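You operate a simulated robot arm through the tools that you are given. There is no shell and no other tool. Be economical: measure what you need, move in short steps, check, and stop when the job is done.

The job below is to be done with a simulated robot arm. You get a single attempt, and the scene is never put back.

TASK
Swap the low ink for the full bottle that expires first.
Fine: stop the jet first; old bottle on the small shelf, new one in the blue dock; shut the drawer, then start the jet again. Set down upright: ink bottle.

Only the result counts: the job must be done as asked and must still hold three seconds after the hand-in. Knocking over, shifting, dropping, spilling or breaking anything else fails it.

THE ROBOT
A 7-joint arm with a two-finger parallel gripper on a trunk, on a base that drives. Base frame: it is fixed to the floor where the robot stands at the start and does not move with it; the origin is under the middle of the robot, x ahead of it, y to its left, z up. Readings come in mm, rad, newtons and seconds.
With the tool pointing down near the work surface it reaches from about 220 to 580 mm from the robot's upright axis, wherever it stands. Its first joint turns from -2.897 to 2.897 rad. Places, roughly: clear key [700, -100, 1200]; coder knob [700, -200, 1100]; coder switch [700, -300, 1200]; eight key [700, 0, 1100]; enter key [700, -100, 1100]; five key [700, 0, 1200]; four key [700, 0, 1200]; ink drawer [800, -100, 900]; nine key [700, 0, 1100]; one key [700, 0, 1200]; seven key [700, 0, 1100]; six key [700, 0, 1200]; three key [700, 0, 1200]; top of the small shelf [900, -600, 900]; two key [700, 0, 1200]; zero key [700, -100, 1200]. Payload 3.4 kg.
The tool frame sits at the grasp point between the pads (the TCP): z along the fingers, y along the line on which they close. The tips reach 30 mm beyond it. The gripper opens to 94 mm. The fingers are 28 mm wide and 10 mm thick; the gripper's body (50 by 96 mm) begins 55 mm behind the TCP.
Orientation is that of the tool frame in the base frame, as a unit quaternion [x, y, z, w]. With the fingers straight down and closing along the base's y, the tool's x points along the base's -x, its y along +y and its z along -z.

THE INTERFACE
- The arm moves only by the tool send_rows. Its argument "motion" is a list of rows, each an object (a shift or turn left out is 0, a gripper value left out holds the last) with "rotation": the turn, a rotation vector about the base's x, y, z in rad, a list of three; "delta_pos": the shift along the base's x, y, z in mm, a list of three; "fingers": the gripper command, from -1 (fully open) to 1 (shut), values between in proportion. In form: [{"rotation": [ax, ay, az], "delta_pos": [tx, ty, tz], "fingers": fingers}, ...]. A call has 1 to 20 rows; each row is the pose to reach, as a shift and turn from the pose commanded when the call began. Each row takes 0.2 s and may step no farther than 50 mm and 0.15 rad from the row before; otherwise, or with a gripper value out of range, the whole call is refused. A pose out of reach is approached as far as the arm can. The call stops where the force on the tool passes 40 N (or 10 N more than at its start, if that is more) or the arm is blocked; 0.2 s more then pass. The fingers move at their own pace (about 72 mm/s each) and stop on an object; they squeeze with about 35 N. The grip force told is the motor's: it shows also when the fingers shut on nothing. Time passes only in rows, and 0.2 s behind the last, so rows that repeat a pose let the fingers close. It gives the time, the measured TCP pose, the force on the tool (base axes), the opening and the grip force at its end, in the units of the frame above (readings bear some noise), with the torque about the TCP (base axes, N m) and any sound that the robot's microphone picked up, and new pictures: "views" is both (left out), scene, wrist or none.
- Cameras (640 x 400 px; columns grow to the right, rows downward): "scene" is now at [16.8, 141.7, 1652.3]; the picture's right is [-0.13, -0.99, 0.00], its down [-0.75, 0.10, -0.65] and it looks along [0.64, -0.08, -0.76] (base axes); focal length 259 px, centre (320, 200). "wrist" rides on the gripper at [76, 14, -102] in the tool frame; the picture's right is [-0.18, 0.98, 0.00], its down [-0.75, -0.14, -0.64] and it looks along [-0.63, -0.12, 0.77] (tool axes); focal length 243 px, centre (320, 200). There is no depth. A picture from a camera that has moved, and an enlarged one, comes with that camera's place and axes in the base frame and with its lens.
- slide_trunk(by): slides the trunk up (or, below 0, down) by that many mm; the arm and the scene camera ride with it, the base frame stays. It gives what a move gives, with no picture.
- base_move(legs): drives the robot by 1 to 6 legs, each [ahead, left, turn to the left] in mm, mm and rad, along the robot's own axes; the way and the turn of a leg run together, so that a leg with both is an arc; at most 1500 mm and 3.142 rad a leg. The arm and the cameras ride along, it lands a little off, and it stops where it bumps. It gives what a move gives, and a new picture of the scene camera.
- aim_head(pan, tilt): turns the head with the scene camera to pan (to the left, within 2.705 rad either way) and tilt (down, from -0.506 to 1.204), counted from straight ahead of the robot. It gives what a move gives, and a new picture of the scene camera.
- zoom(camera, box): a new picture of the part [left, top, right, bottom] of that camera's present view, enlarged. It takes no simulated time.
- hand_in(): hands the job in; it is judged then, once.

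Work in short steps. Places have to be worked out from the pictures, the camera data and where the tool is seen: move nearer, look again, correct. Check each grasp and each placing, and mend what went wrong. You have 120 turns and 260 pictures in all, those below and enlarged ones among them. Open the gripper and draw the arm clear of the work before you hand the job in, unless the task says otherwise; then end with one line.

The tools are called as name(argument=value, ...) on one line, values as JSON. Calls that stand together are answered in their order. send_rows: Moves the arm, as the interface text tells. Its arguments: {"type":"object","properties":{"motion":{"type":"array","items":{"type":"object","properties":{"rotation":{"type":"array","items":{"type":"number"}},"delta_pos":{"type":"array","items":{"type":"number"}},"fingers":{"type":"number"}}}},"views":{"type":"string","enum":["both","scene","wrist","none"]}},"required":["motion"]} The other tools are called the same way: slide_trunk (by) slides the trunk up or down; base_move (legs) drives the base; aim_head (pan, tilt) turns the head that bears the scene camera; zoom (camera, box) takes an enlarged picture of a part of a camera's view; hand_in () hands the job in.

At the start:

```text
clock: 0.0
ee_pos: [346.3, 42.4, 1364.6]
tool_rot: [0.001, 1.0, -0.001, 0.0]
ft_force: [-1.0, 1.0, -0.5]
moment: [0.03, -0.02, 0.03]
grip_width: 94.1
grip_force: 0.1
trunk travel left (down, up): [-325.0, 61.0]
robot x, y, heading: [1.6, -0.6, -0.001]
head pan, tilt: [-0.127, 0.864]
```

scene: 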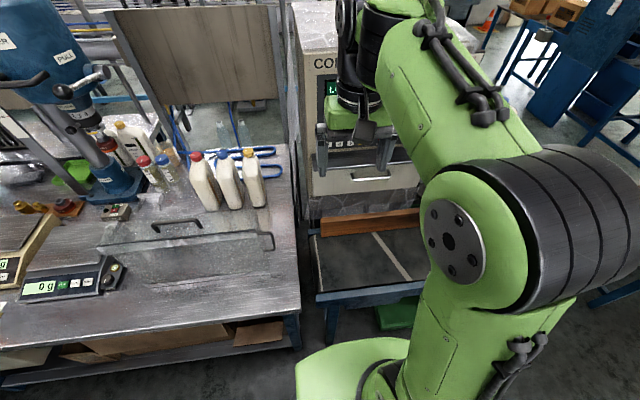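
wrist: 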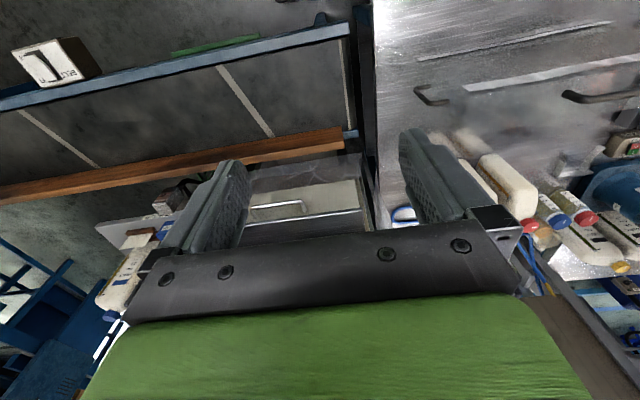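

The arm hides part of the coder; I'll zoom on the bottles and on the coder first.

zoom(camera="scene", box=[40, 80, 300, 240])

zoom(camera="scene", box=[280, 20, 440, 220])

aim_head(pan=-0.3, tilt=0.5)

```text
2.46 times, centred on (170, 160) of scene
camera zoom: at [16.8, 141.7, 1652.3], right [-0.13, -0.99, 0.0], down [-0.75, 0.1, -0.65], along [0.64, -0.08, -0.76], focal length 638 px, centre (689, 298)
```

zoom: 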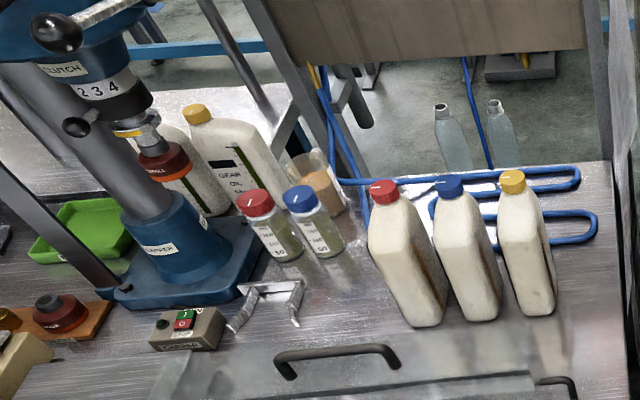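

```text
2.00 times, centred on (360, 120) of scene
camera zoom: at [16.8, 141.7, 1652.3], right [-0.13, -0.99, 0.0], down [-0.75, 0.1, -0.65], along [0.64, -0.08, -0.76], focal length 518 px, centre (240, 360)
```

zoom: 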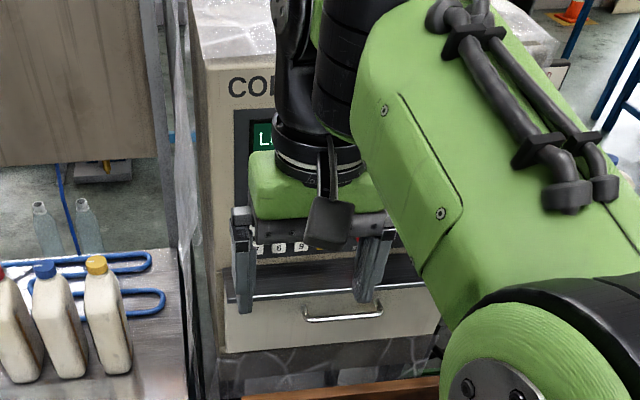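

```text
clock: 0.8
ee_pos: [347.2, 43.8, 1364.3]
tool_rot: [0.0, 1.0, 0.0, 0.0]
ft_force: [0.4, 0.0, -0.1]
moment: [-0.02, 0.02, 0.0]
grip_width: 93.9
grip_force: 0.1
trunk travel left (down, up): [-325.0, 61.0]
robot x, y, heading: [2.3, 1.4, 0.001]
head pan, tilt: [-0.3, 0.499]
camera scene: at [26.8, 124.6, 1683.3], right [-0.3, -0.96, 0.0], down [-0.46, 0.14, -0.88], along [0.84, -0.26, -0.48], focal length 259 px, centre (320, 200)
```

scene: 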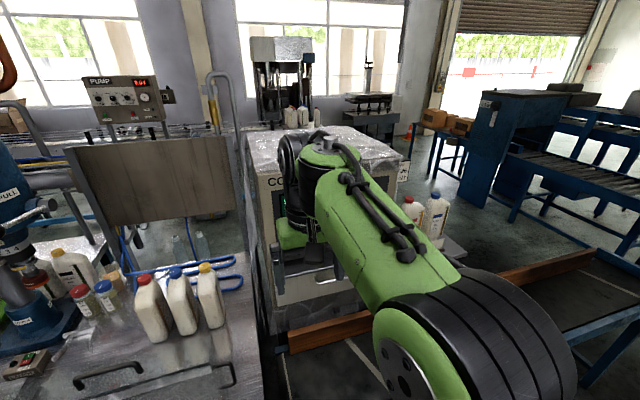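

The arm blocks the coder front. I'll swing the tool left in free air at height.

send_rows(motion=[{"delta_pos": [0, 50, 0]}, {"delta_pos": [0, 100, 0]}, {"delta_pos": [-10, 150, 0]}, {"delta_pos": [-30, 200, 0]}, {"delta_pos": [-50, 250, 0]}, {"delta_pos": [-70, 290, 0]}], views="scene")

```text
refused: row 3 steps farther than a row can; nothing moved
```

send_rows(motion=[{"delta_pos": [0, 48, 0]}, {"delta_pos": [0, 96, 0]}, {"delta_pos": [-10, 140, 0]}, {"delta_pos": [-30, 180, 0]}, {"delta_pos": [-50, 220, 0]}, {"delta_pos": [-70, 260, 0]}], views="scene")

```text
clock: 2.2
ee_pos: [277.7, 305.5, 1365.9]
tool_rot: [0.001, 1.0, -0.001, 0.0]
ft_force: [0.0, 1.2, 0.4]
moment: [-0.03, 0.0, 0.01]
grip_width: 94.2
grip_force: 0.1
trunk travel left (down, up): [-325.0, 61.0]
robot x, y, heading: [2.4, 1.5, 0.003]
head pan, tilt: [-0.3, 0.499]
camera scene: at [26.2, 126.9, 1683.2], right [-0.3, -0.96, 0.0], down [-0.46, 0.14, -0.88], along [0.84, -0.26, -0.48], focal length 259 px, centre (320, 200)
```

scene: 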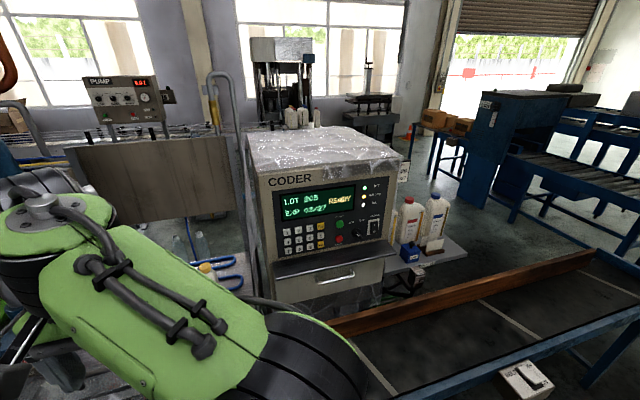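

Now the coder and the shelf are visible; zoom on both.

zoom(camera="scene", box=[240, 160, 410, 310])

zoom(camera="scene", box=[370, 180, 480, 300])

zoom(camera="scene", box=[385, 190, 455, 270])

zoom(camera="scene", box=[340, 170, 390, 250])

```text
2.67 times, centred on (325, 235) of scene
camera zoom: at [26.2, 126.9, 1683.2], right [-0.3, -0.96, 0.0], down [-0.46, 0.14, -0.88], along [0.84, -0.26, -0.48], focal length 691 px, centre (307, 107)
```

zoom: 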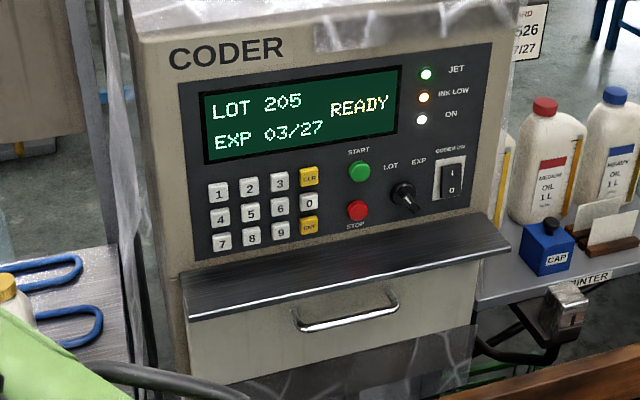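

```text
3.33 times, centred on (425, 240) of scene
camera zoom: at [26.2, 126.9, 1683.2], right [-0.3, -0.96, 0.0], down [-0.46, 0.14, -0.88], along [0.84, -0.26, -0.48], focal length 864 px, centre (-30, 67)
```

zoom: 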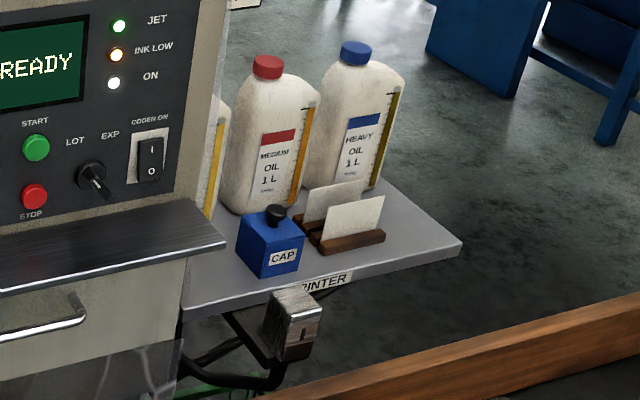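

```text
5.00 times, centred on (420, 230) of scene
camera zoom: at [26.2, 126.9, 1683.2], right [-0.3, -0.96, 0.0], down [-0.46, 0.14, -0.88], along [0.84, -0.26, -0.48], focal length 1296 px, centre (-180, 50)
```

zoom: 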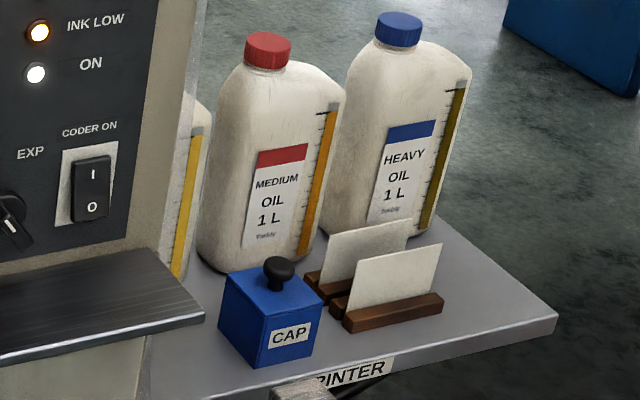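

```text
5.00 times, centred on (365, 210) of scene
camera zoom: at [26.2, 126.9, 1683.2], right [-0.3, -0.96, 0.0], down [-0.46, 0.14, -0.88], along [0.84, -0.26, -0.48], focal length 1296 px, centre (95, 150)
```

zoom: 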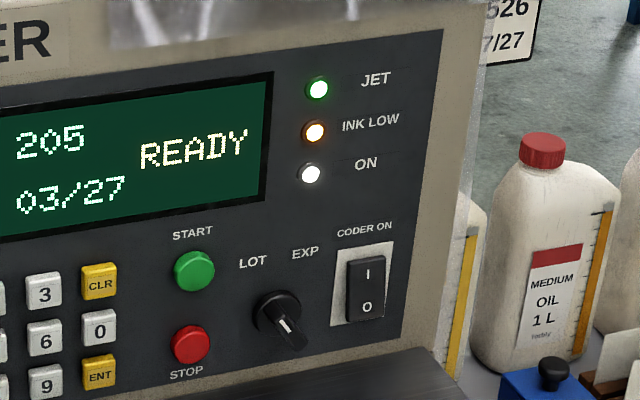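

Jet is running (READY, JET lit, INK LOW lit). Next I survey for ink bottles around the robot.

aim_head(pan=0.5, tilt=0.7)

aim_head(pan=-1.1, tilt=0.7)

```text
clock: 3.4
ee_pos: [278.1, 303.7, 1365.7]
tool_rot: [0.0, 1.0, -0.001, 0.0]
ft_force: [-0.4, -0.9, -0.4]
moment: [0.01, 0.0, 0.01]
grip_width: 94.3
grip_force: 0.0
trunk travel left (down, up): [-325.0, 61.0]
robot x, y, heading: [-0.4, 0.8, -0.0]
head pan, tilt: [0.499, 0.7]
camera scene: at [14.6, 192.0, 1665.7], right [0.48, -0.88, 0.0], down [-0.57, -0.31, -0.77], along [0.67, 0.37, -0.64], focal length 259 px, centre (320, 200)
```

scene: 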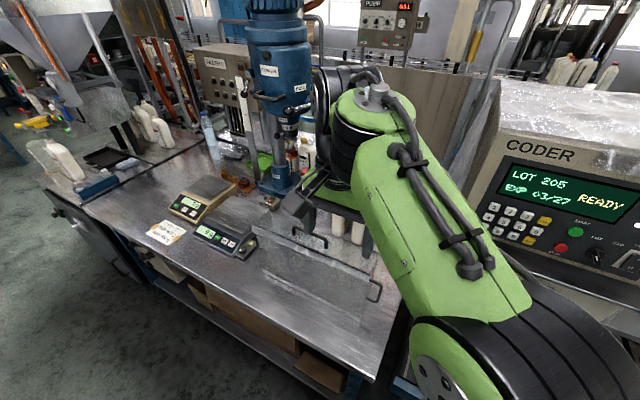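

```text
clock: 5.0
ee_pos: [277.6, 303.4, 1364.1]
tool_rot: [0.0, 1.0, 0.0, -0.001]
ft_force: [-0.5, 0.5, -0.2]
moment: [0.0, 0.0, 0.01]
grip_width: 93.8
grip_force: 0.0
trunk travel left (down, up): [-325.0, 61.0]
robot x, y, heading: [1.5, -1.9, -0.001]
head pan, tilt: [-1.1, 0.7]
camera scene: at [-21.5, 75.9, 1665.6], right [-0.89, -0.45, 0.0], down [-0.29, 0.57, -0.77], along [0.35, -0.68, -0.64], focal length 259 px, centre (320, 200)
```

scene: 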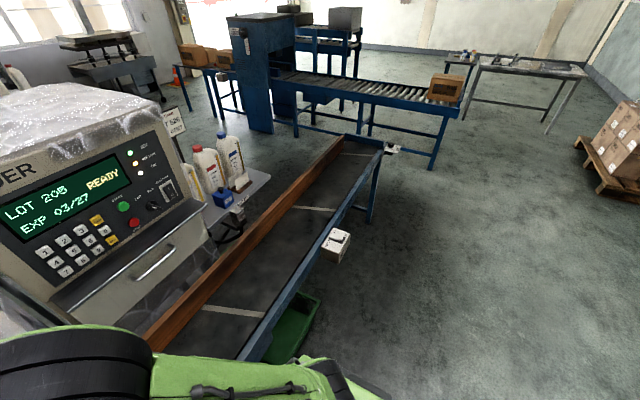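

Triangulation puts STOP near (722,-162,1115) and START near (722,-160,1177). I swing the tool in front of the panel, turning it horizontal with fingers shut.

send_rows(motion=[{"delta_pos": [12.8, -38.6, -17.9], "rotation": [0, -0.1309, 0], "fingers": 1}, {"delta_pos": [25.6, -77.2, -35.8], "rotation": [0, -0.2618, 0]}, {"delta_pos": [38.4, -115.8, -53.7], "rotation": [0, -0.3927, 0]}, {"delta_pos": [51.2, -154.4, -71.6], "rotation": [0, -0.5236, 0]}, {"delta_pos": [64, -193, -89.5], "rotation": [0, -0.6545, 0]}, {"delta_pos": [76.8, -231.6, -107.4], "rotation": [0, -0.7854, 0]}, {"delta_pos": [89.6, -270.2, -125.3], "rotation": [0, -0.9163, 0]}, {"delta_pos": [102.4, -308.8, -143.2], "rotation": [0, -1.0472, 0]}, {"delta_pos": [115.2, -347.4, -161.1], "rotation": [0, -1.1781, 0]}, {"delta_pos": [128, -386, -179], "rotation": [0, -1.309, 0]}, {"delta_pos": [140.8, -424.6, -196.9], "rotation": [0, -1.4399, 0]}, {"delta_pos": [153.6, -463.2, -214.8], "rotation": [0, -1.5708, 0]}, {"delta_pos": [153.6, -463.2, -214.8], "rotation": [0, -1.5708, 0]}], views="wrist")

aim_head(pan=-0.3, tilt=0.6)

```text
clock: 7.8
ee_pos: [435.0, -159.5, 1148.4]
tool_rot: [-0.001, 0.707, -0.002, 0.707]
ft_force: [0.8, 0.9, 0.6]
moment: [0.01, -0.03, -0.03]
grip_width: 0.2
grip_force: 33.1
out of reach, approached as far as the arm can: row 8, 9, 10, 11
trunk travel left (down, up): [-325.0, 61.0]
robot x, y, heading: [-2.0, -1.0, -0.004]
head pan, tilt: [-1.1, 0.7]
camera wrist: at [331.4, -147.4, 1072.6], right [0.0, 0.98, 0.18], down [-0.64, -0.14, 0.75], along [0.77, -0.12, 0.63], focal length 243 px, centre (320, 200)
```

wrist: 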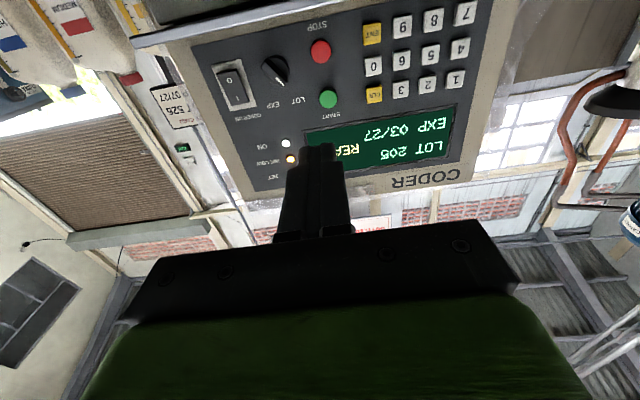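

```text
clock: 9.0
ee_pos: [430.0, -160.6, 1148.8]
tool_rot: [-0.002, 0.707, -0.001, 0.707]
ft_force: [-1.3, 0.3, -0.2]
moment: [0.0, 0.01, 0.03]
grip_width: 0.2
grip_force: 32.7
trunk travel left (down, up): [-325.0, 61.0]
robot x, y, heading: [3.3, 1.4, 0.003]
head pan, tilt: [-0.3, 0.6]
camera scene: at [24.1, 125.0, 1674.3], right [-0.3, -0.95, 0.0], down [-0.54, 0.17, -0.83], along [0.79, -0.24, -0.56], focal length 259 px, centre (320, 200)
```

scene: 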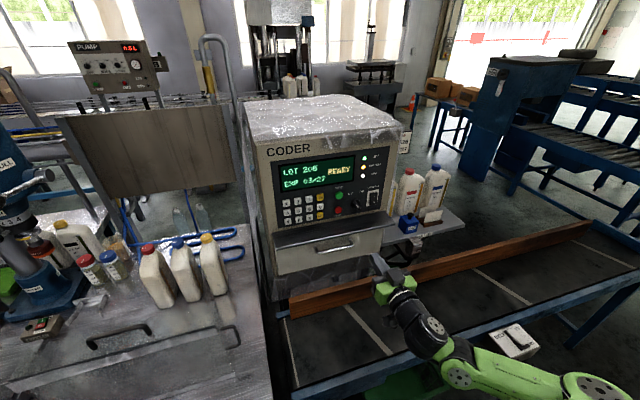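

Combining wrist and scene rays, STOP ≈ (705,-156,1128), START ≈ (705,-156,1189). Approach to TCP x≈610 and check.

send_rows(motion=[{"delta_pos": [45, 1, -7]}, {"delta_pos": [90, 3, -14]}, {"delta_pos": [135, 4, -20]}, {"delta_pos": [178, 4, -20]}, {"delta_pos": [178, 4, -20]}])

```text
clock: 10.2
ee_pos: [609.0, -155.6, 1131.2]
tool_rot: [0.0, 0.707, 0.0, 0.708]
ft_force: [-0.5, 0.7, 0.0]
moment: [0.0, 0.0, -0.03]
grip_width: 0.0
grip_force: 33.4
trunk travel left (down, up): [-325.0, 61.0]
robot x, y, heading: [2.3, 1.8, -0.001]
head pan, tilt: [-0.3, 0.6]
camera scene: at [23.2, 124.5, 1674.3], right [-0.3, -0.96, 0.0], down [-0.54, 0.17, -0.83], along [0.79, -0.24, -0.56], focal length 259 px, centre (320, 200)
camera wrist: at [506.1, -143.4, 1054.7], right [0.0, 0.98, 0.18], down [-0.64, -0.14, 0.75], along [0.77, -0.12, 0.63], focal length 243 px, centre (320, 200)
```

scene: 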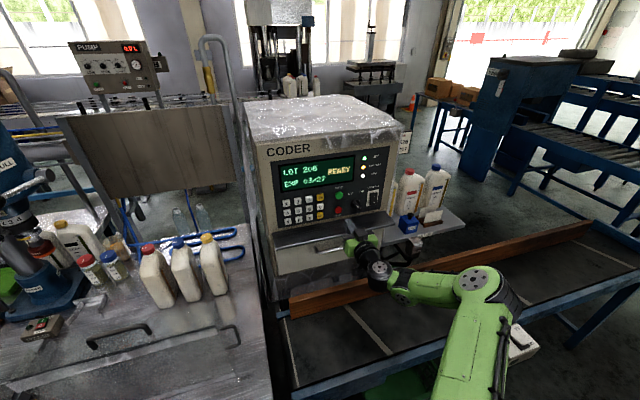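
wrist: 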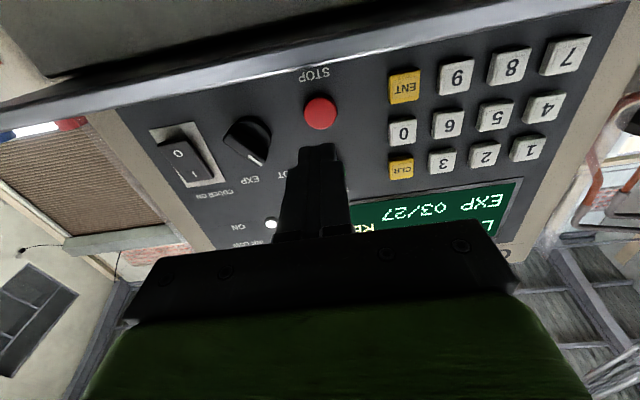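

STOP refined to (≈705,-157,1126). I press slowly in.

send_rows(motion=[{"delta_pos": [15, -1, -2]}, {"delta_pos": [30, -1, -2]}, {"delta_pos": [45, -1, -2]}, {"delta_pos": [53, -1, -2]}])

```text
clock: 11.2
ee_pos: [661.6, -156.1, 1127.7]
tool_rot: [0.0, 0.707, 0.0, 0.707]
ft_force: [0.1, 0.8, -0.8]
moment: [0.01, 0.01, -0.01]
grip_width: 0.0
grip_force: 33.4
trunk travel left (down, up): [-325.0, 61.0]
robot x, y, heading: [1.5, -2.5, -0.001]
head pan, tilt: [-0.3, 0.6]
camera scene: at [24.4, 125.2, 1674.3], right [-0.3, -0.96, 0.0], down [-0.54, 0.17, -0.83], along [0.79, -0.24, -0.57], focal length 259 px, centre (320, 200)
camera wrist: at [559.3, -144.0, 1051.9], right [0.0, 0.98, 0.18], down [-0.64, -0.14, 0.75], along [0.77, -0.12, 0.63], focal length 243 px, centre (320, 200)
```

scene: 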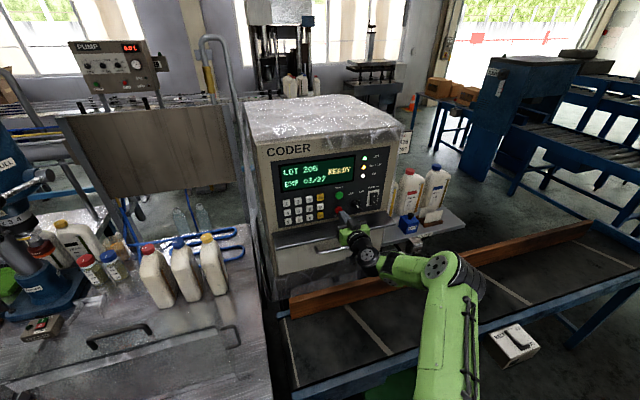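
wrist: 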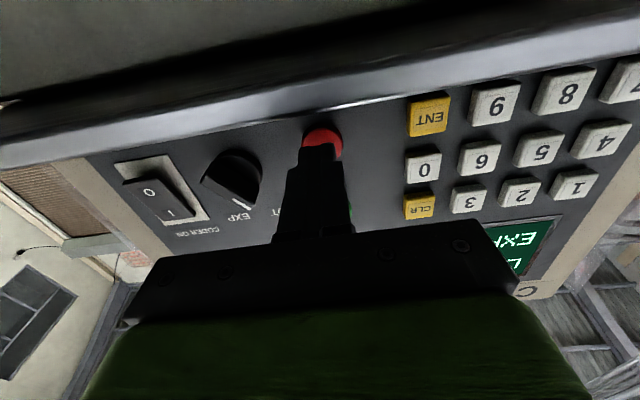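

Tip is right before the red button; press on in fine steps.

send_rows(motion=[{"delta_pos": [4, 0, 0]}, {"delta_pos": [8, 0, 0]}, {"delta_pos": [12, 0, 0]}, {"delta_pos": [15, 0, 0]}])

zoom(camera="scene", box=[250, 130, 410, 250])

```text
clock: 12.2
ee_pos: [677.4, -156.8, 1127.2]
tool_rot: [-0.001, 0.707, 0.001, 0.707]
ft_force: [-1.2, 0.3, 0.2]
moment: [0.06, 0.03, 0.02]
grip_width: 0.0
grip_force: 33.3
trunk travel left (down, up): [-325.0, 61.0]
robot x, y, heading: [-1.4, -0.4, -0.004]
head pan, tilt: [-0.3, 0.6]
camera scene: at [24.2, 125.2, 1674.3], right [-0.3, -0.96, 0.0], down [-0.54, 0.17, -0.83], along [0.79, -0.24, -0.56], focal length 259 px, centre (320, 200)
camera wrist: at [574.3, -144.1, 1051.6], right [0.0, 0.98, 0.18], down [-0.64, -0.14, 0.75], along [0.77, -0.12, 0.63], focal length 243 px, centre (320, 200)
```

scene: 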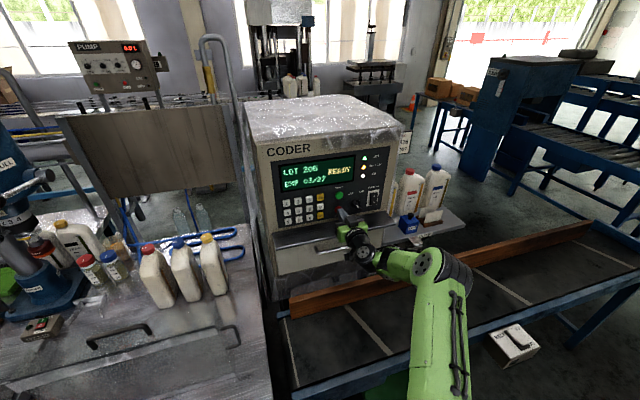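
wrist: 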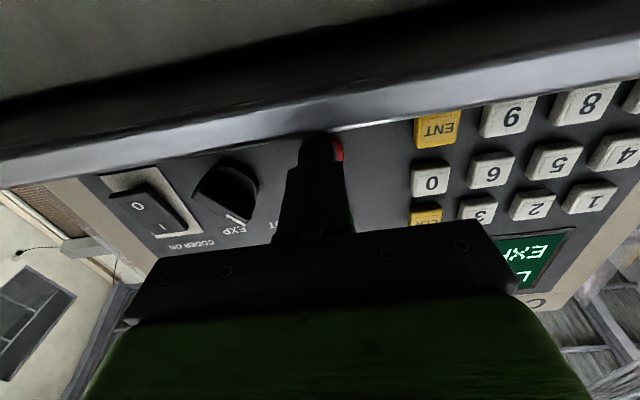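

```text
3.33 times, centred on (330, 190) of scene
camera zoom: at [24.2, 125.2, 1674.3], right [-0.3, -0.96, 0.0], down [-0.54, 0.17, -0.83], along [0.79, -0.24, -0.56], focal length 864 px, centre (287, 233)
```

zoom: 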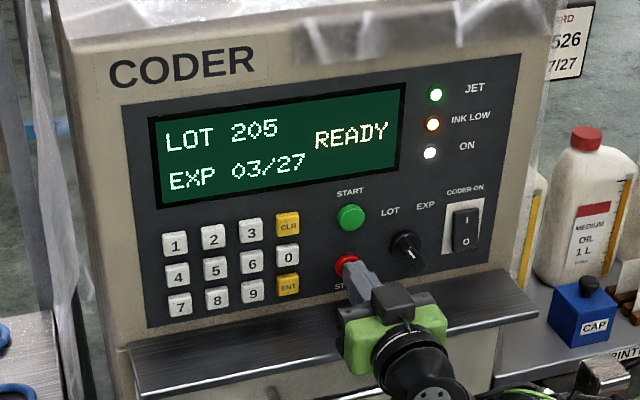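

Tip sits a few mm right and low of the button centre; shift +4 y, +4 z, and press further.

send_rows(motion=[{"delta_pos": [0, 4, 4]}, {"delta_pos": [5, 4, 4]}, {"delta_pos": [10, 4, 4]}, {"delta_pos": [14, 4, 4]}, {"delta_pos": [18, 4, 4]}])

zoom(camera="scene", box=[250, 130, 410, 250])

```text
clock: 13.3
ee_pos: [682.7, -153.1, 1131.3]
tool_rot: [0.0, 0.709, 0.001, 0.705]
ft_force: [-32.1, 3.1, 5.6]
moment: [-0.06, -0.01, 0.04]
grip_width: 0.4
grip_force: 32.7
trunk travel left (down, up): [-325.0, 61.0]
robot x, y, heading: [-1.5, 0.9, -0.0]
head pan, tilt: [-0.3, 0.6]
heard: click
stopped in row 5: the force on the tool passed its limit at 43 N (the readings are from after the stop); the commanded pose is now the measured one
camera scene: at [14.2, 126.5, 1674.4], right [-0.3, -0.95, 0.0], down [-0.53, 0.17, -0.83], along [0.79, -0.25, -0.56], focal length 259 px, centre (320, 200)
camera wrist: at [580.4, -140.3, 1056.1], right [0.0, 0.98, 0.18], down [-0.64, -0.14, 0.76], along [0.77, -0.12, 0.63], focal length 243 px, centre (320, 200)
```

scene: 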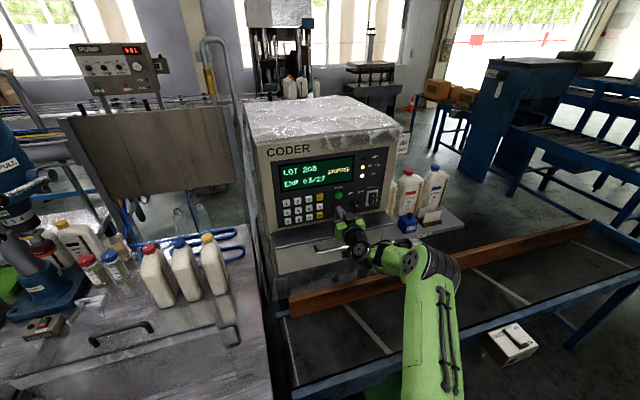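
wrist: 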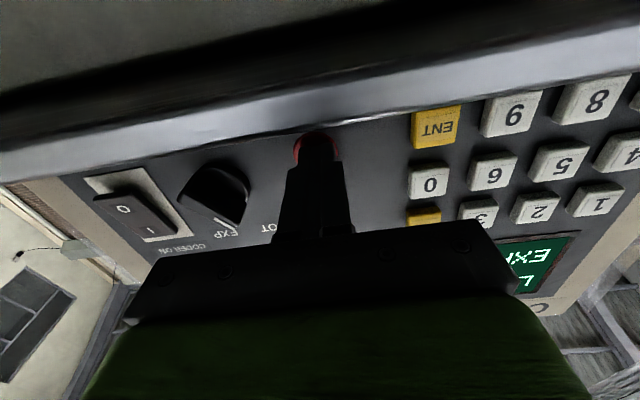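

```text
3.33 times, centred on (330, 190) of scene
camera zoom: at [14.2, 126.5, 1674.4], right [-0.3, -0.95, 0.0], down [-0.53, 0.17, -0.83], along [0.79, -0.25, -0.56], focal length 864 px, centre (287, 233)
```

zoom: 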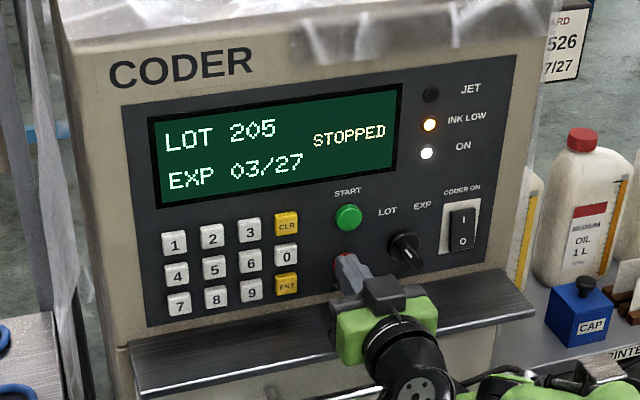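

Clicked: display STOPPED and JET off. Now I back off straight, then turn the tool about its axis (fingers closing vertically) facing the drawer handle.

send_rows(motion=[{"delta_pos": [-45, 0, 0]}, {"delta_pos": [-90, 0, 0]}, {"delta_pos": [-135, 0, -10], "rotation": [0.14, 0, 0]}, {"delta_pos": [-170, 0, -30], "rotation": [0.28, 0, 0]}, {"delta_pos": [-190, 0, -50], "rotation": [0.42, 0, 0]}, {"delta_pos": [-200, 0, -70], "rotation": [0.56, 0, 0]}, {"delta_pos": [-200, 5, -90], "rotation": [0.7, 0, 0]}, {"delta_pos": [-200, 10, -110], "rotation": [0.84, 0, 0]}, {"delta_pos": [-200, 15, -130], "rotation": [0.98, 0, 0]}, {"delta_pos": [-200, 15, -150], "rotation": [1.12, 0, 0]}, {"delta_pos": [-200, 15, -170], "rotation": [1.26, 0, 0]}, {"delta_pos": [-200, 15, -180], "rotation": [1.4, 0, 0]}, {"delta_pos": [-200, 15, -190], "rotation": [1.54, 0, 0], "fingers": -1}, {"delta_pos": [-200, 15, -190], "rotation": [1.5708, 0, 0], "fingers": -1}, {"delta_pos": [-200, 15, -190], "rotation": [1.5708, 0, 0], "fingers": -1}])

```text
clock: 16.5
ee_pos: [491.1, -138.3, 938.7]
tool_rot: [0.498, 0.502, 0.502, 0.497]
ft_force: [-0.5, 0.4, -0.6]
moment: [0.01, 0.02, 0.0]
grip_width: 93.9
grip_force: 0.1
trunk travel left (down, up): [-325.0, 61.0]
robot x, y, heading: [2.7, 0.2, 0.001]
head pan, tilt: [-0.3, 0.6]
camera scene: at [23.9, 125.2, 1674.3], right [-0.3, -0.96, 0.0], down [-0.54, 0.17, -0.83], along [0.79, -0.24, -0.56], focal length 259 px, centre (320, 200)
camera wrist: at [387.1, -64.7, 952.0], right [0.0, -0.19, 0.98], down [-0.64, -0.76, -0.14], along [0.77, -0.62, -0.12], focal length 243 px, centre (320, 200)
```

scene: 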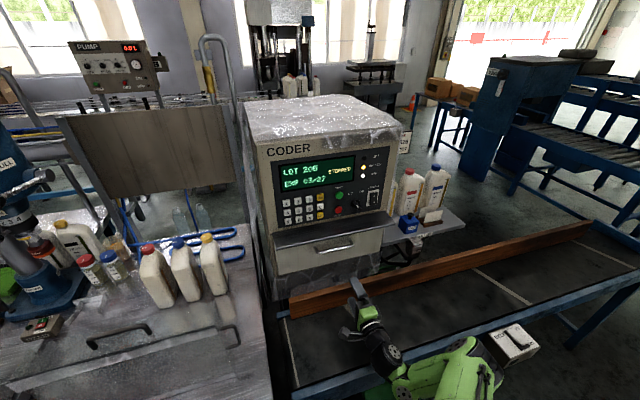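
wrist: 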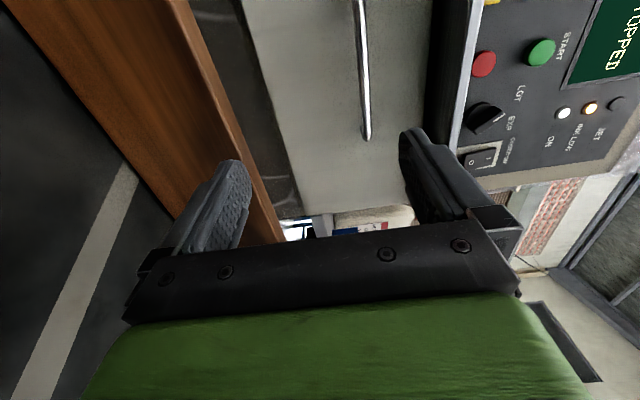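

Handle triangulates to centre ≈(665,-130,985). I rise to that height with the fingers half-open and approach, stopping short.

send_rows(motion=[{"delta_pos": [0, 4, 23], "fingers": -0.06}, {"delta_pos": [20, 8, 46]}, {"delta_pos": [60, 8, 46]}, {"delta_pos": [100, 8, 46]}, {"delta_pos": [125, 8, 46]}, {"delta_pos": [125, 8, 46]}])

zoom(camera="scene", box=[250, 190, 410, 310])

```text
clock: 17.9
ee_pos: [615.6, -130.3, 984.2]
tool_rot: [0.498, 0.502, 0.503, 0.497]
ft_force: [0.1, -0.3, 0.1]
moment: [-0.03, -0.02, -0.03]
grip_width: 49.8
grip_force: 0.1
trunk travel left (down, up): [-325.0, 61.0]
robot x, y, heading: [4.4, 1.5, -0.0]
head pan, tilt: [-0.3, 0.6]
camera scene: at [23.5, 125.1, 1674.3], right [-0.3, -0.96, 0.0], down [-0.54, 0.17, -0.83], along [0.79, -0.24, -0.56], focal length 259 px, centre (320, 200)
camera wrist: at [512.1, -56.8, 997.7], right [0.0, -0.18, 0.98], down [-0.64, -0.76, -0.14], along [0.77, -0.62, -0.12], focal length 243 px, centre (320, 200)
```

scene: 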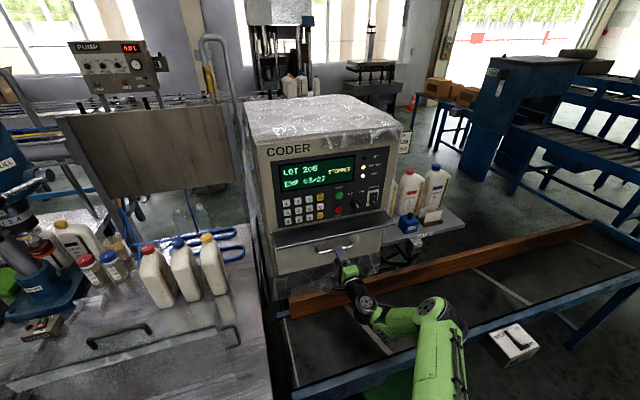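
wrist: 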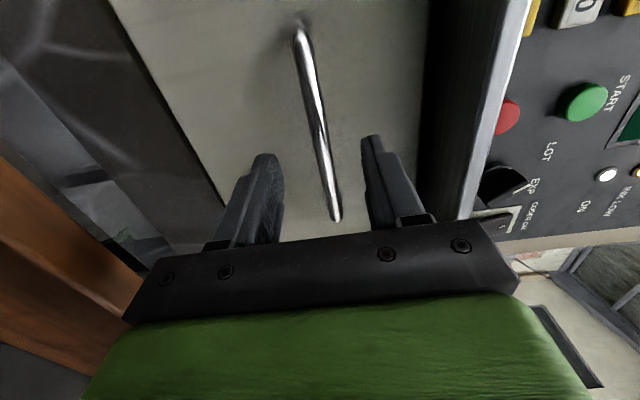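

```text
3.33 times, centred on (330, 250) of scene
camera zoom: at [23.5, 125.1, 1674.3], right [-0.3, -0.96, 0.0], down [-0.54, 0.17, -0.83], along [0.79, -0.24, -0.56], focal length 864 px, centre (287, 33)
```

zoom: 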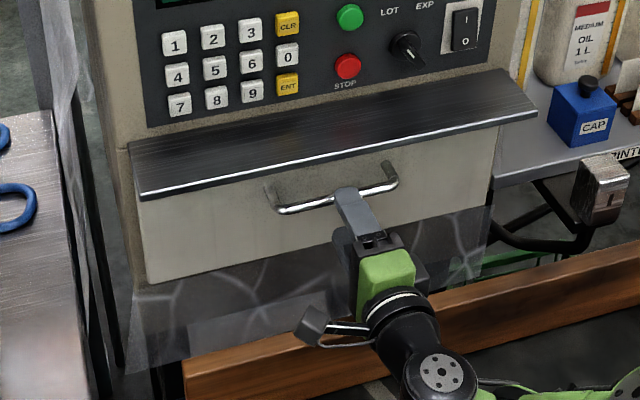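

Handle lies between the fingers. Advance 32 mm and close.

send_rows(motion=[{"delta_pos": [16, 0, 0]}, {"delta_pos": [32, 3, 0]}, {"delta_pos": [32, 3, 0], "fingers": 1}, {"delta_pos": [32, 3, 0], "fingers": 1}, {"delta_pos": [32, 3, 0], "fingers": 1}], views="wrist")

```text
clock: 19.1
ee_pos: [648.3, -126.3, 985.7]
tool_rot: [0.497, 0.501, 0.504, 0.498]
ft_force: [2.6, 0.3, 8.6]
moment: [0.03, -0.11, 0.49]
grip_width: 11.8
grip_force: 45.3
trunk travel left (down, up): [-325.0, 61.0]
robot x, y, heading: [-0.3, -1.1, -0.002]
head pan, tilt: [-0.3, 0.6]
camera wrist: at [543.8, -53.2, 998.8], right [0.0, -0.18, 0.98], down [-0.63, -0.76, -0.14], along [0.77, -0.62, -0.12], focal length 243 px, centre (320, 200)
```

wrist: 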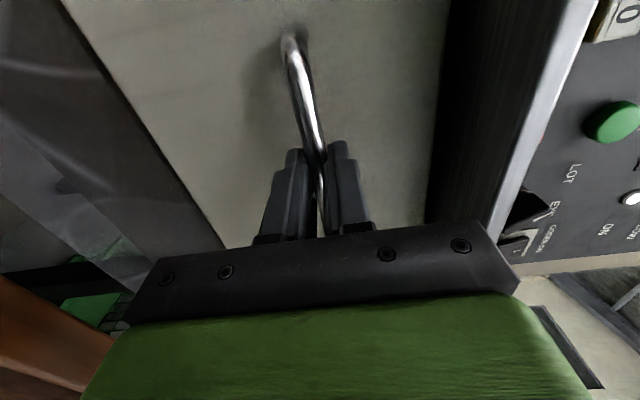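

Handle gripped (11.8 mm). Pull gently along -x.

send_rows(motion=[{"delta_pos": [-6, 0, 0]}, {"delta_pos": [-15, 0, 0]}, {"delta_pos": [-25, 0, 0]}, {"delta_pos": [-35, 0, 0]}, {"delta_pos": [-45, 0, 0]}, {"delta_pos": [-55, 0, 0]}, {"delta_pos": [-65, 0, 0]}, {"delta_pos": [-75, 0, 0]}, {"delta_pos": [-85, 0, 0]}, {"delta_pos": [-95, 0, 0]}, {"delta_pos": [-105, 0, 0]}, {"delta_pos": [-115, 0, 0]}, {"delta_pos": [-120, 0, 0]}], views="scene")

zoom(camera="scene", box=[250, 190, 410, 310])

```text
clock: 21.9
ee_pos: [528.0, -127.9, 984.8]
tool_rot: [0.497, 0.502, 0.503, 0.498]
ft_force: [1.1, -1.5, 9.8]
moment: [0.06, -0.15, -0.06]
grip_width: 11.6
grip_force: 45.3
trunk travel left (down, up): [-325.0, 61.0]
robot x, y, heading: [-0.3, -1.7, -0.005]
head pan, tilt: [-0.3, 0.6]
camera scene: at [22.7, 125.3, 1674.3], right [-0.3, -0.96, 0.0], down [-0.54, 0.17, -0.83], along [0.79, -0.24, -0.56], focal length 259 px, centre (320, 200)
```

scene: 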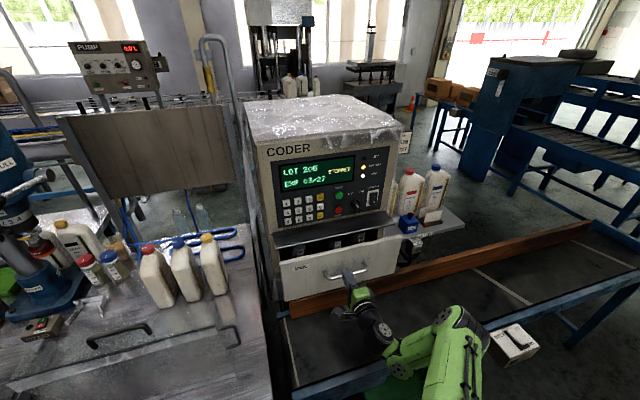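

```text
3.33 times, centred on (330, 250) of scene
camera zoom: at [22.7, 125.3, 1674.3], right [-0.3, -0.96, 0.0], down [-0.54, 0.17, -0.83], along [0.79, -0.24, -0.56], focal length 864 px, centre (287, 33)
```

zoom: 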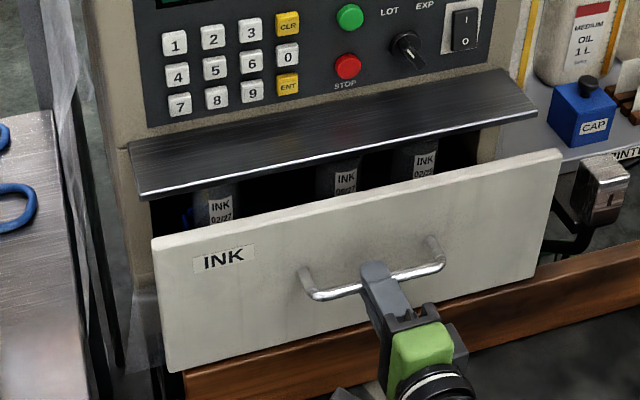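

Three INK bottles inside. Pull further.

send_rows(motion=[{"delta_pos": [-6, 0, 0]}, {"delta_pos": [-15, 0, 0]}, {"delta_pos": [-25, 0, 0]}, {"delta_pos": [-35, 0, 0]}, {"delta_pos": [-45, 0, 0]}, {"delta_pos": [-55, 0, 0]}, {"delta_pos": [-65, 0, 0]}, {"delta_pos": [-75, 0, 0]}, {"delta_pos": [-85, 0, 0]}, {"delta_pos": [-95, 0, 0]}, {"delta_pos": [-105, 0, 0]}, {"delta_pos": [-115, 0, 0]}, {"delta_pos": [-125, 0, 0]}, {"delta_pos": [-135, 0, 0]}], views="scene")

zoom(camera="scene", box=[250, 190, 410, 310])

```text
clock: 24.6
ee_pos: [417.2, -127.8, 985.1]
tool_rot: [0.473, 0.511, 0.497, 0.518]
ft_force: [-1.0, 20.0, 6.5]
moment: [1.22, -0.21, 1.74]
grip_width: 13.5
grip_force: 45.1
trunk travel left (down, up): [-325.0, 61.0]
robot x, y, heading: [-1.5, 0.2, 0.003]
head pan, tilt: [-0.3, 0.6]
stopped in row 13: the force on the tool passed its limit at 45 N (the readings are from after the stop); the commanded pose is now the measured one
camera scene: at [21.5, 128.5, 1674.2], right [-0.29, -0.96, 0.0], down [-0.54, 0.16, -0.83], along [0.79, -0.24, -0.56], focal length 259 px, centre (320, 200)
```

scene: 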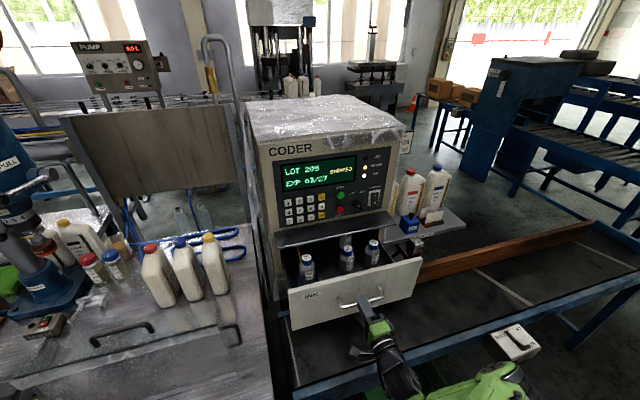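

```text
3.33 times, centred on (330, 250) of scene
camera zoom: at [21.5, 128.5, 1674.2], right [-0.29, -0.96, 0.0], down [-0.54, 0.16, -0.83], along [0.79, -0.24, -0.56], focal length 864 px, centre (287, 33)
```

zoom: 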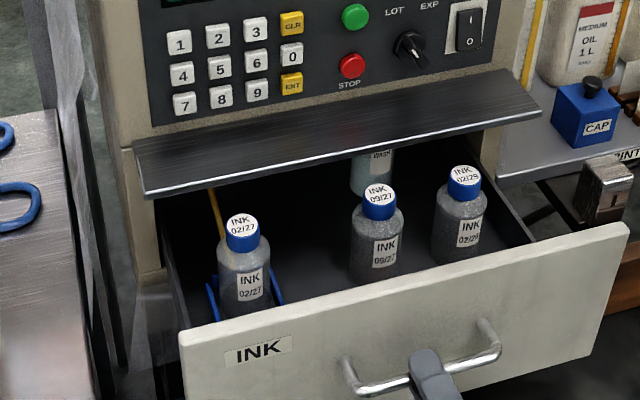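

Drawer open. Zoom on the bottles to read dates and levels.

zoom(camera="scene", box=[290, 225, 390, 295])

zoom(camera="scene", box=[330, 225, 380, 280])

zoom(camera="scene", box=[285, 240, 335, 290])

```text
5.71 times, centred on (340, 260) of scene
camera zoom: at [21.5, 128.5, 1674.2], right [-0.29, -0.96, 0.0], down [-0.54, 0.16, -0.83], along [0.79, -0.24, -0.56], focal length 1481 px, centre (206, -143)
```

zoom: 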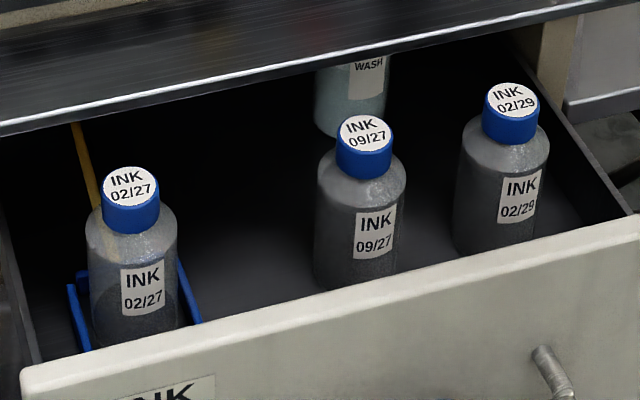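

```text
7.27 times, centred on (355, 252) of scene
camera zoom: at [21.5, 128.5, 1674.2], right [-0.29, -0.96, 0.0], down [-0.54, 0.16, -0.83], along [0.79, -0.24, -0.56], focal length 1885 px, centre (66, -182)
```

zoom: 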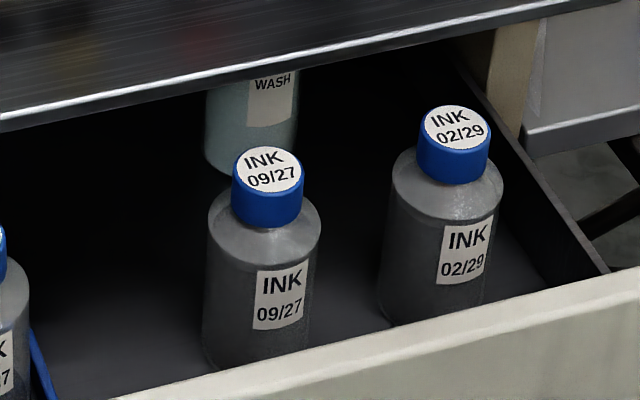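

```text
8.00 times, centred on (310, 265) of scene
camera zoom: at [21.5, 128.5, 1674.2], right [-0.29, -0.96, 0.0], down [-0.54, 0.16, -0.83], along [0.79, -0.24, -0.56], focal length 2074 px, centre (400, -320)
```

zoom: 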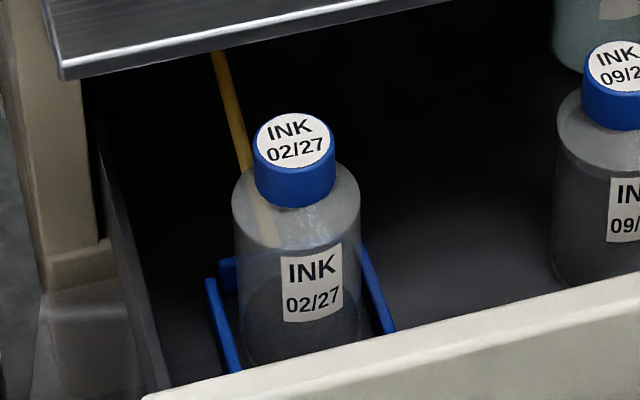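

Low bottle 02/27 sits in the blue dock; 09/27 and 02/29 are full, so 09/27 is the new one. Release the handle, back off and rise.

send_rows(motion=[{"fingers": -0.1}, {"fingers": -0.1}, {"fingers": -0.1}, {"delta_pos": [-25, 0, 0]}, {"delta_pos": [-50, 0, 0]}, {"delta_pos": [-65, 0, 20]}, {"delta_pos": [-65, 0, 65]}, {"delta_pos": [-65, 0, 110]}, {"delta_pos": [-65, 0, 155]}, {"delta_pos": [-65, 0, 200]}, {"delta_pos": [-65, 0, 245]}, {"delta_pos": [-65, 0, 280]}], views="scene")

```text
clock: 27.2
ee_pos: [370.1, -193.3, 1260.7]
tool_rot: [0.478, 0.509, 0.493, 0.519]
ft_force: [-0.1, -0.3, -0.5]
moment: [-0.01, -0.02, -0.07]
grip_width: 51.7
grip_force: 0.1
out of reach, approached as far as the arm can: row 7, 8, 9, 10, 11, 12
trunk travel left (down, up): [-325.0, 61.0]
robot x, y, heading: [-0.7, 1.2, 0.003]
head pan, tilt: [-0.3, 0.6]
camera scene: at [27.7, 128.8, 1674.0], right [-0.29, -0.96, 0.0], down [-0.54, 0.16, -0.82], along [0.79, -0.24, -0.57], focal length 259 px, centre (320, 200)
```

scene: 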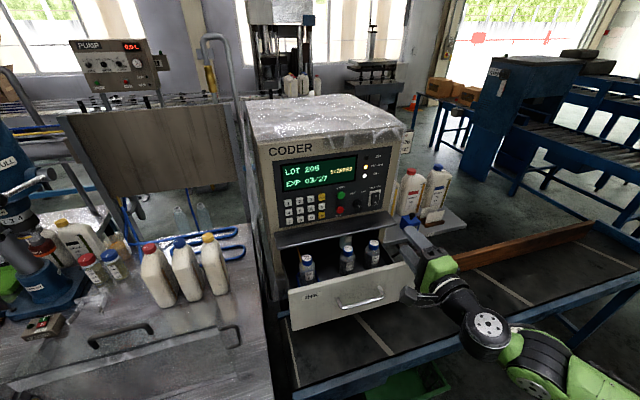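

Now turn the tool downward over the front of the drawer.

send_rows(motion=[{"delta_pos": [2, 4, 1], "rotation": [-0.0806, 0.0806, 0.0806]}, {"delta_pos": [4, 8, 2], "rotation": [-0.1612, 0.1612, 0.1612]}, {"delta_pos": [6, 12, 3], "rotation": [-0.2418, 0.2418, 0.2418]}, {"delta_pos": [8, 16, 4], "rotation": [-0.3225, 0.3225, 0.3225]}, {"delta_pos": [10, 20, 5], "rotation": [-0.4031, 0.4031, 0.4031]}, {"delta_pos": [12, 24, 6], "rotation": [-0.4837, 0.4837, 0.4837]}, {"delta_pos": [14, 28, 7], "rotation": [-0.5643, 0.5643, 0.5643]}, {"delta_pos": [16, 32, 8], "rotation": [-0.6449, 0.6449, 0.6449]}, {"delta_pos": [18, 36, 9], "rotation": [-0.7255, 0.7255, 0.7255]}, {"delta_pos": [20, 40, 10], "rotation": [-0.8061, 0.8061, 0.8061]}, {"delta_pos": [22, 44, 11], "rotation": [-0.8867, 0.8867, 0.8867]}, {"delta_pos": [24, 48, 12], "rotation": [-0.9674, 0.9674, 0.9674]}, {"delta_pos": [26, 52, 13], "rotation": [-1.048, 1.048, 1.048]}, {"delta_pos": [28, 56, 14], "rotation": [-1.1286, 1.1286, 1.1286]}, {"delta_pos": [30, 60, 15], "rotation": [-1.2092, 1.2092, 1.2092]}, {"delta_pos": [30, 60, 15], "rotation": [-1.2092, 1.2092, 1.2092], "fingers": -1}])

```text
clock: 30.6
ee_pos: [395.2, -136.3, 1277.8]
tool_rot: [-0.028, 1.0, 0.013, -0.001]
ft_force: [0.0, 0.2, -0.1]
moment: [0.0, 0.01, 0.0]
grip_width: 94.2
grip_force: 0.1
trunk travel left (down, up): [-325.0, 61.0]
robot x, y, heading: [-2.2, -0.1, 0.006]
head pan, tilt: [-0.3, 0.6]
camera scene: at [22.8, 125.0, 1674.4], right [-0.29, -0.96, 0.0], down [-0.54, 0.17, -0.83], along [0.79, -0.24, -0.56], focal length 259 px, centre (320, 200)
camera wrist: at [319.7, -130.7, 1381.1], right [0.13, 0.99, 0.03], down [0.76, -0.12, 0.64], along [0.63, -0.06, -0.77], focal length 243 px, centre (320, 200)
```

scene: 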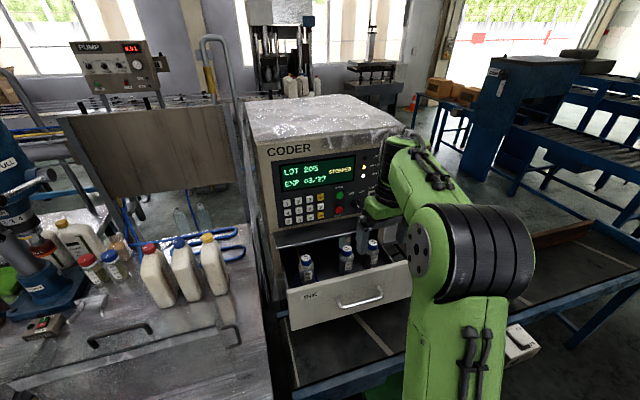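
wrist: 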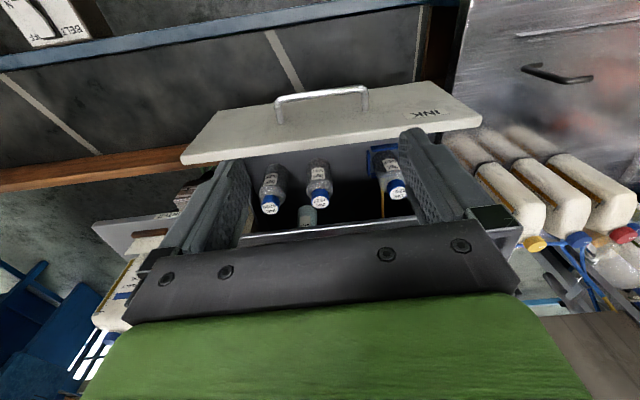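

Fix the small tilt, then take enlarged wrist and scene views for bottle positions.

send_rows(motion=[{"rotation": [-0.026, 0, -0.056]}, {"rotation": [-0.026, 0, -0.056], "delta_pos": [0, 0, 0]}], views="none")

zoom(camera="wrist", box=[160, 80, 480, 240])

zoom(camera="scene", box=[270, 210, 430, 330])

```text
clock: 31.2
ee_pos: [396.7, -136.4, 1278.5]
tool_rot: [0.001, 1.0, 0.001, -0.001]
ft_force: [0.3, -0.6, -0.4]
moment: [0.0, 0.02, 0.01]
grip_width: 94.1
grip_force: 0.1
trunk travel left (down, up): [-325.0, 61.0]
robot x, y, heading: [-0.2, -2.8, 0.001]
head pan, tilt: [-0.3, 0.6]
```

```text
2.00 times, centred on (320, 160) of wrist
camera zoom: at [321.0, -123.0, 1380.4], right [0.19, 0.98, 0.0], down [0.76, -0.14, 0.64], along [0.63, -0.12, -0.77], focal length 485 px, centre (320, 280)
```

zoom: 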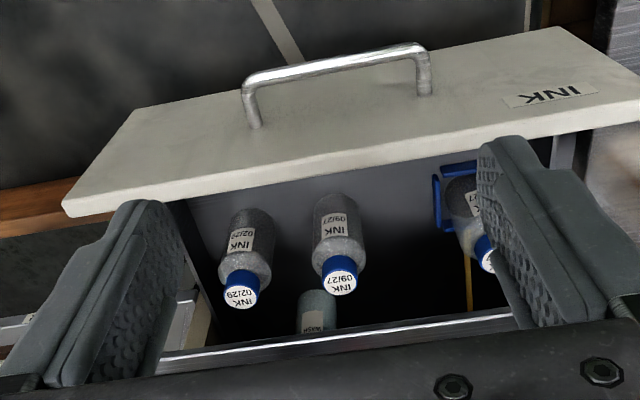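

```text
3.33 times, centred on (350, 270) of scene
camera zoom: at [23.7, 125.7, 1674.3], right [-0.29, -0.96, 0.0], down [-0.54, 0.17, -0.82], along [0.79, -0.24, -0.57], focal length 864 px, centre (220, -33)
```

zoom: 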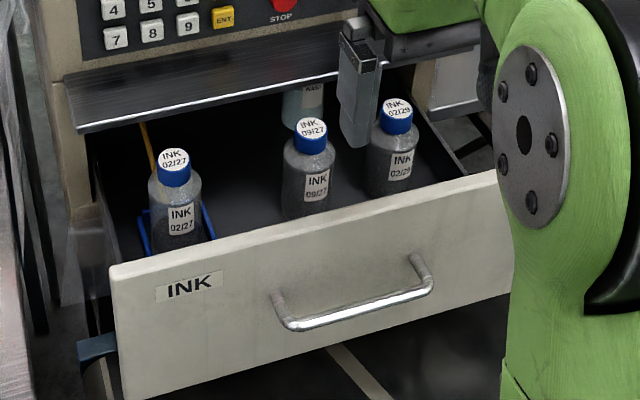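

Bottle estimates: dock (625,-14), 09/27 (631,-164), 02/29 (632,-265), cap tops z≈1010; drawer front top seems z≈1090 and the ledge overhangs the bottles a little. I take a wrist view from farther forward to pin these down.

send_rows(motion=[{"delta_pos": [40, 0, 5]}, {"delta_pos": [80, 0, 10]}, {"delta_pos": [120, 0, 15]}, {"delta_pos": [120, 0, 15]}], views="none")

zoom(camera="wrist", box=[120, 0, 520, 250])

```text
clock: 32.2
ee_pos: [502.3, -133.5, 1293.4]
tool_rot: [0.001, 1.0, 0.0, -0.001]
ft_force: [0.0, 0.4, 0.4]
moment: [0.0, 0.02, 0.01]
grip_width: 94.0
grip_force: 0.0
out of reach, approached as far as the arm can: row 3, 4
trunk travel left (down, up): [-325.0, 61.0]
robot x, y, heading: [-1.1, 0.8, 0.004]
head pan, tilt: [-0.3, 0.6]
```

```text
1.60 times, centred on (320, 125) of wrist
camera zoom: at [427.1, -121.3, 1395.0], right [0.18, 0.98, 0.0], down [0.76, -0.14, 0.64], along [0.63, -0.12, -0.77], focal length 388 px, centre (320, 320)
```

zoom: 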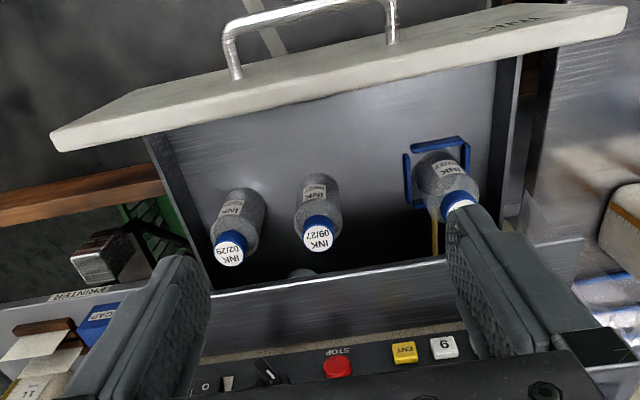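

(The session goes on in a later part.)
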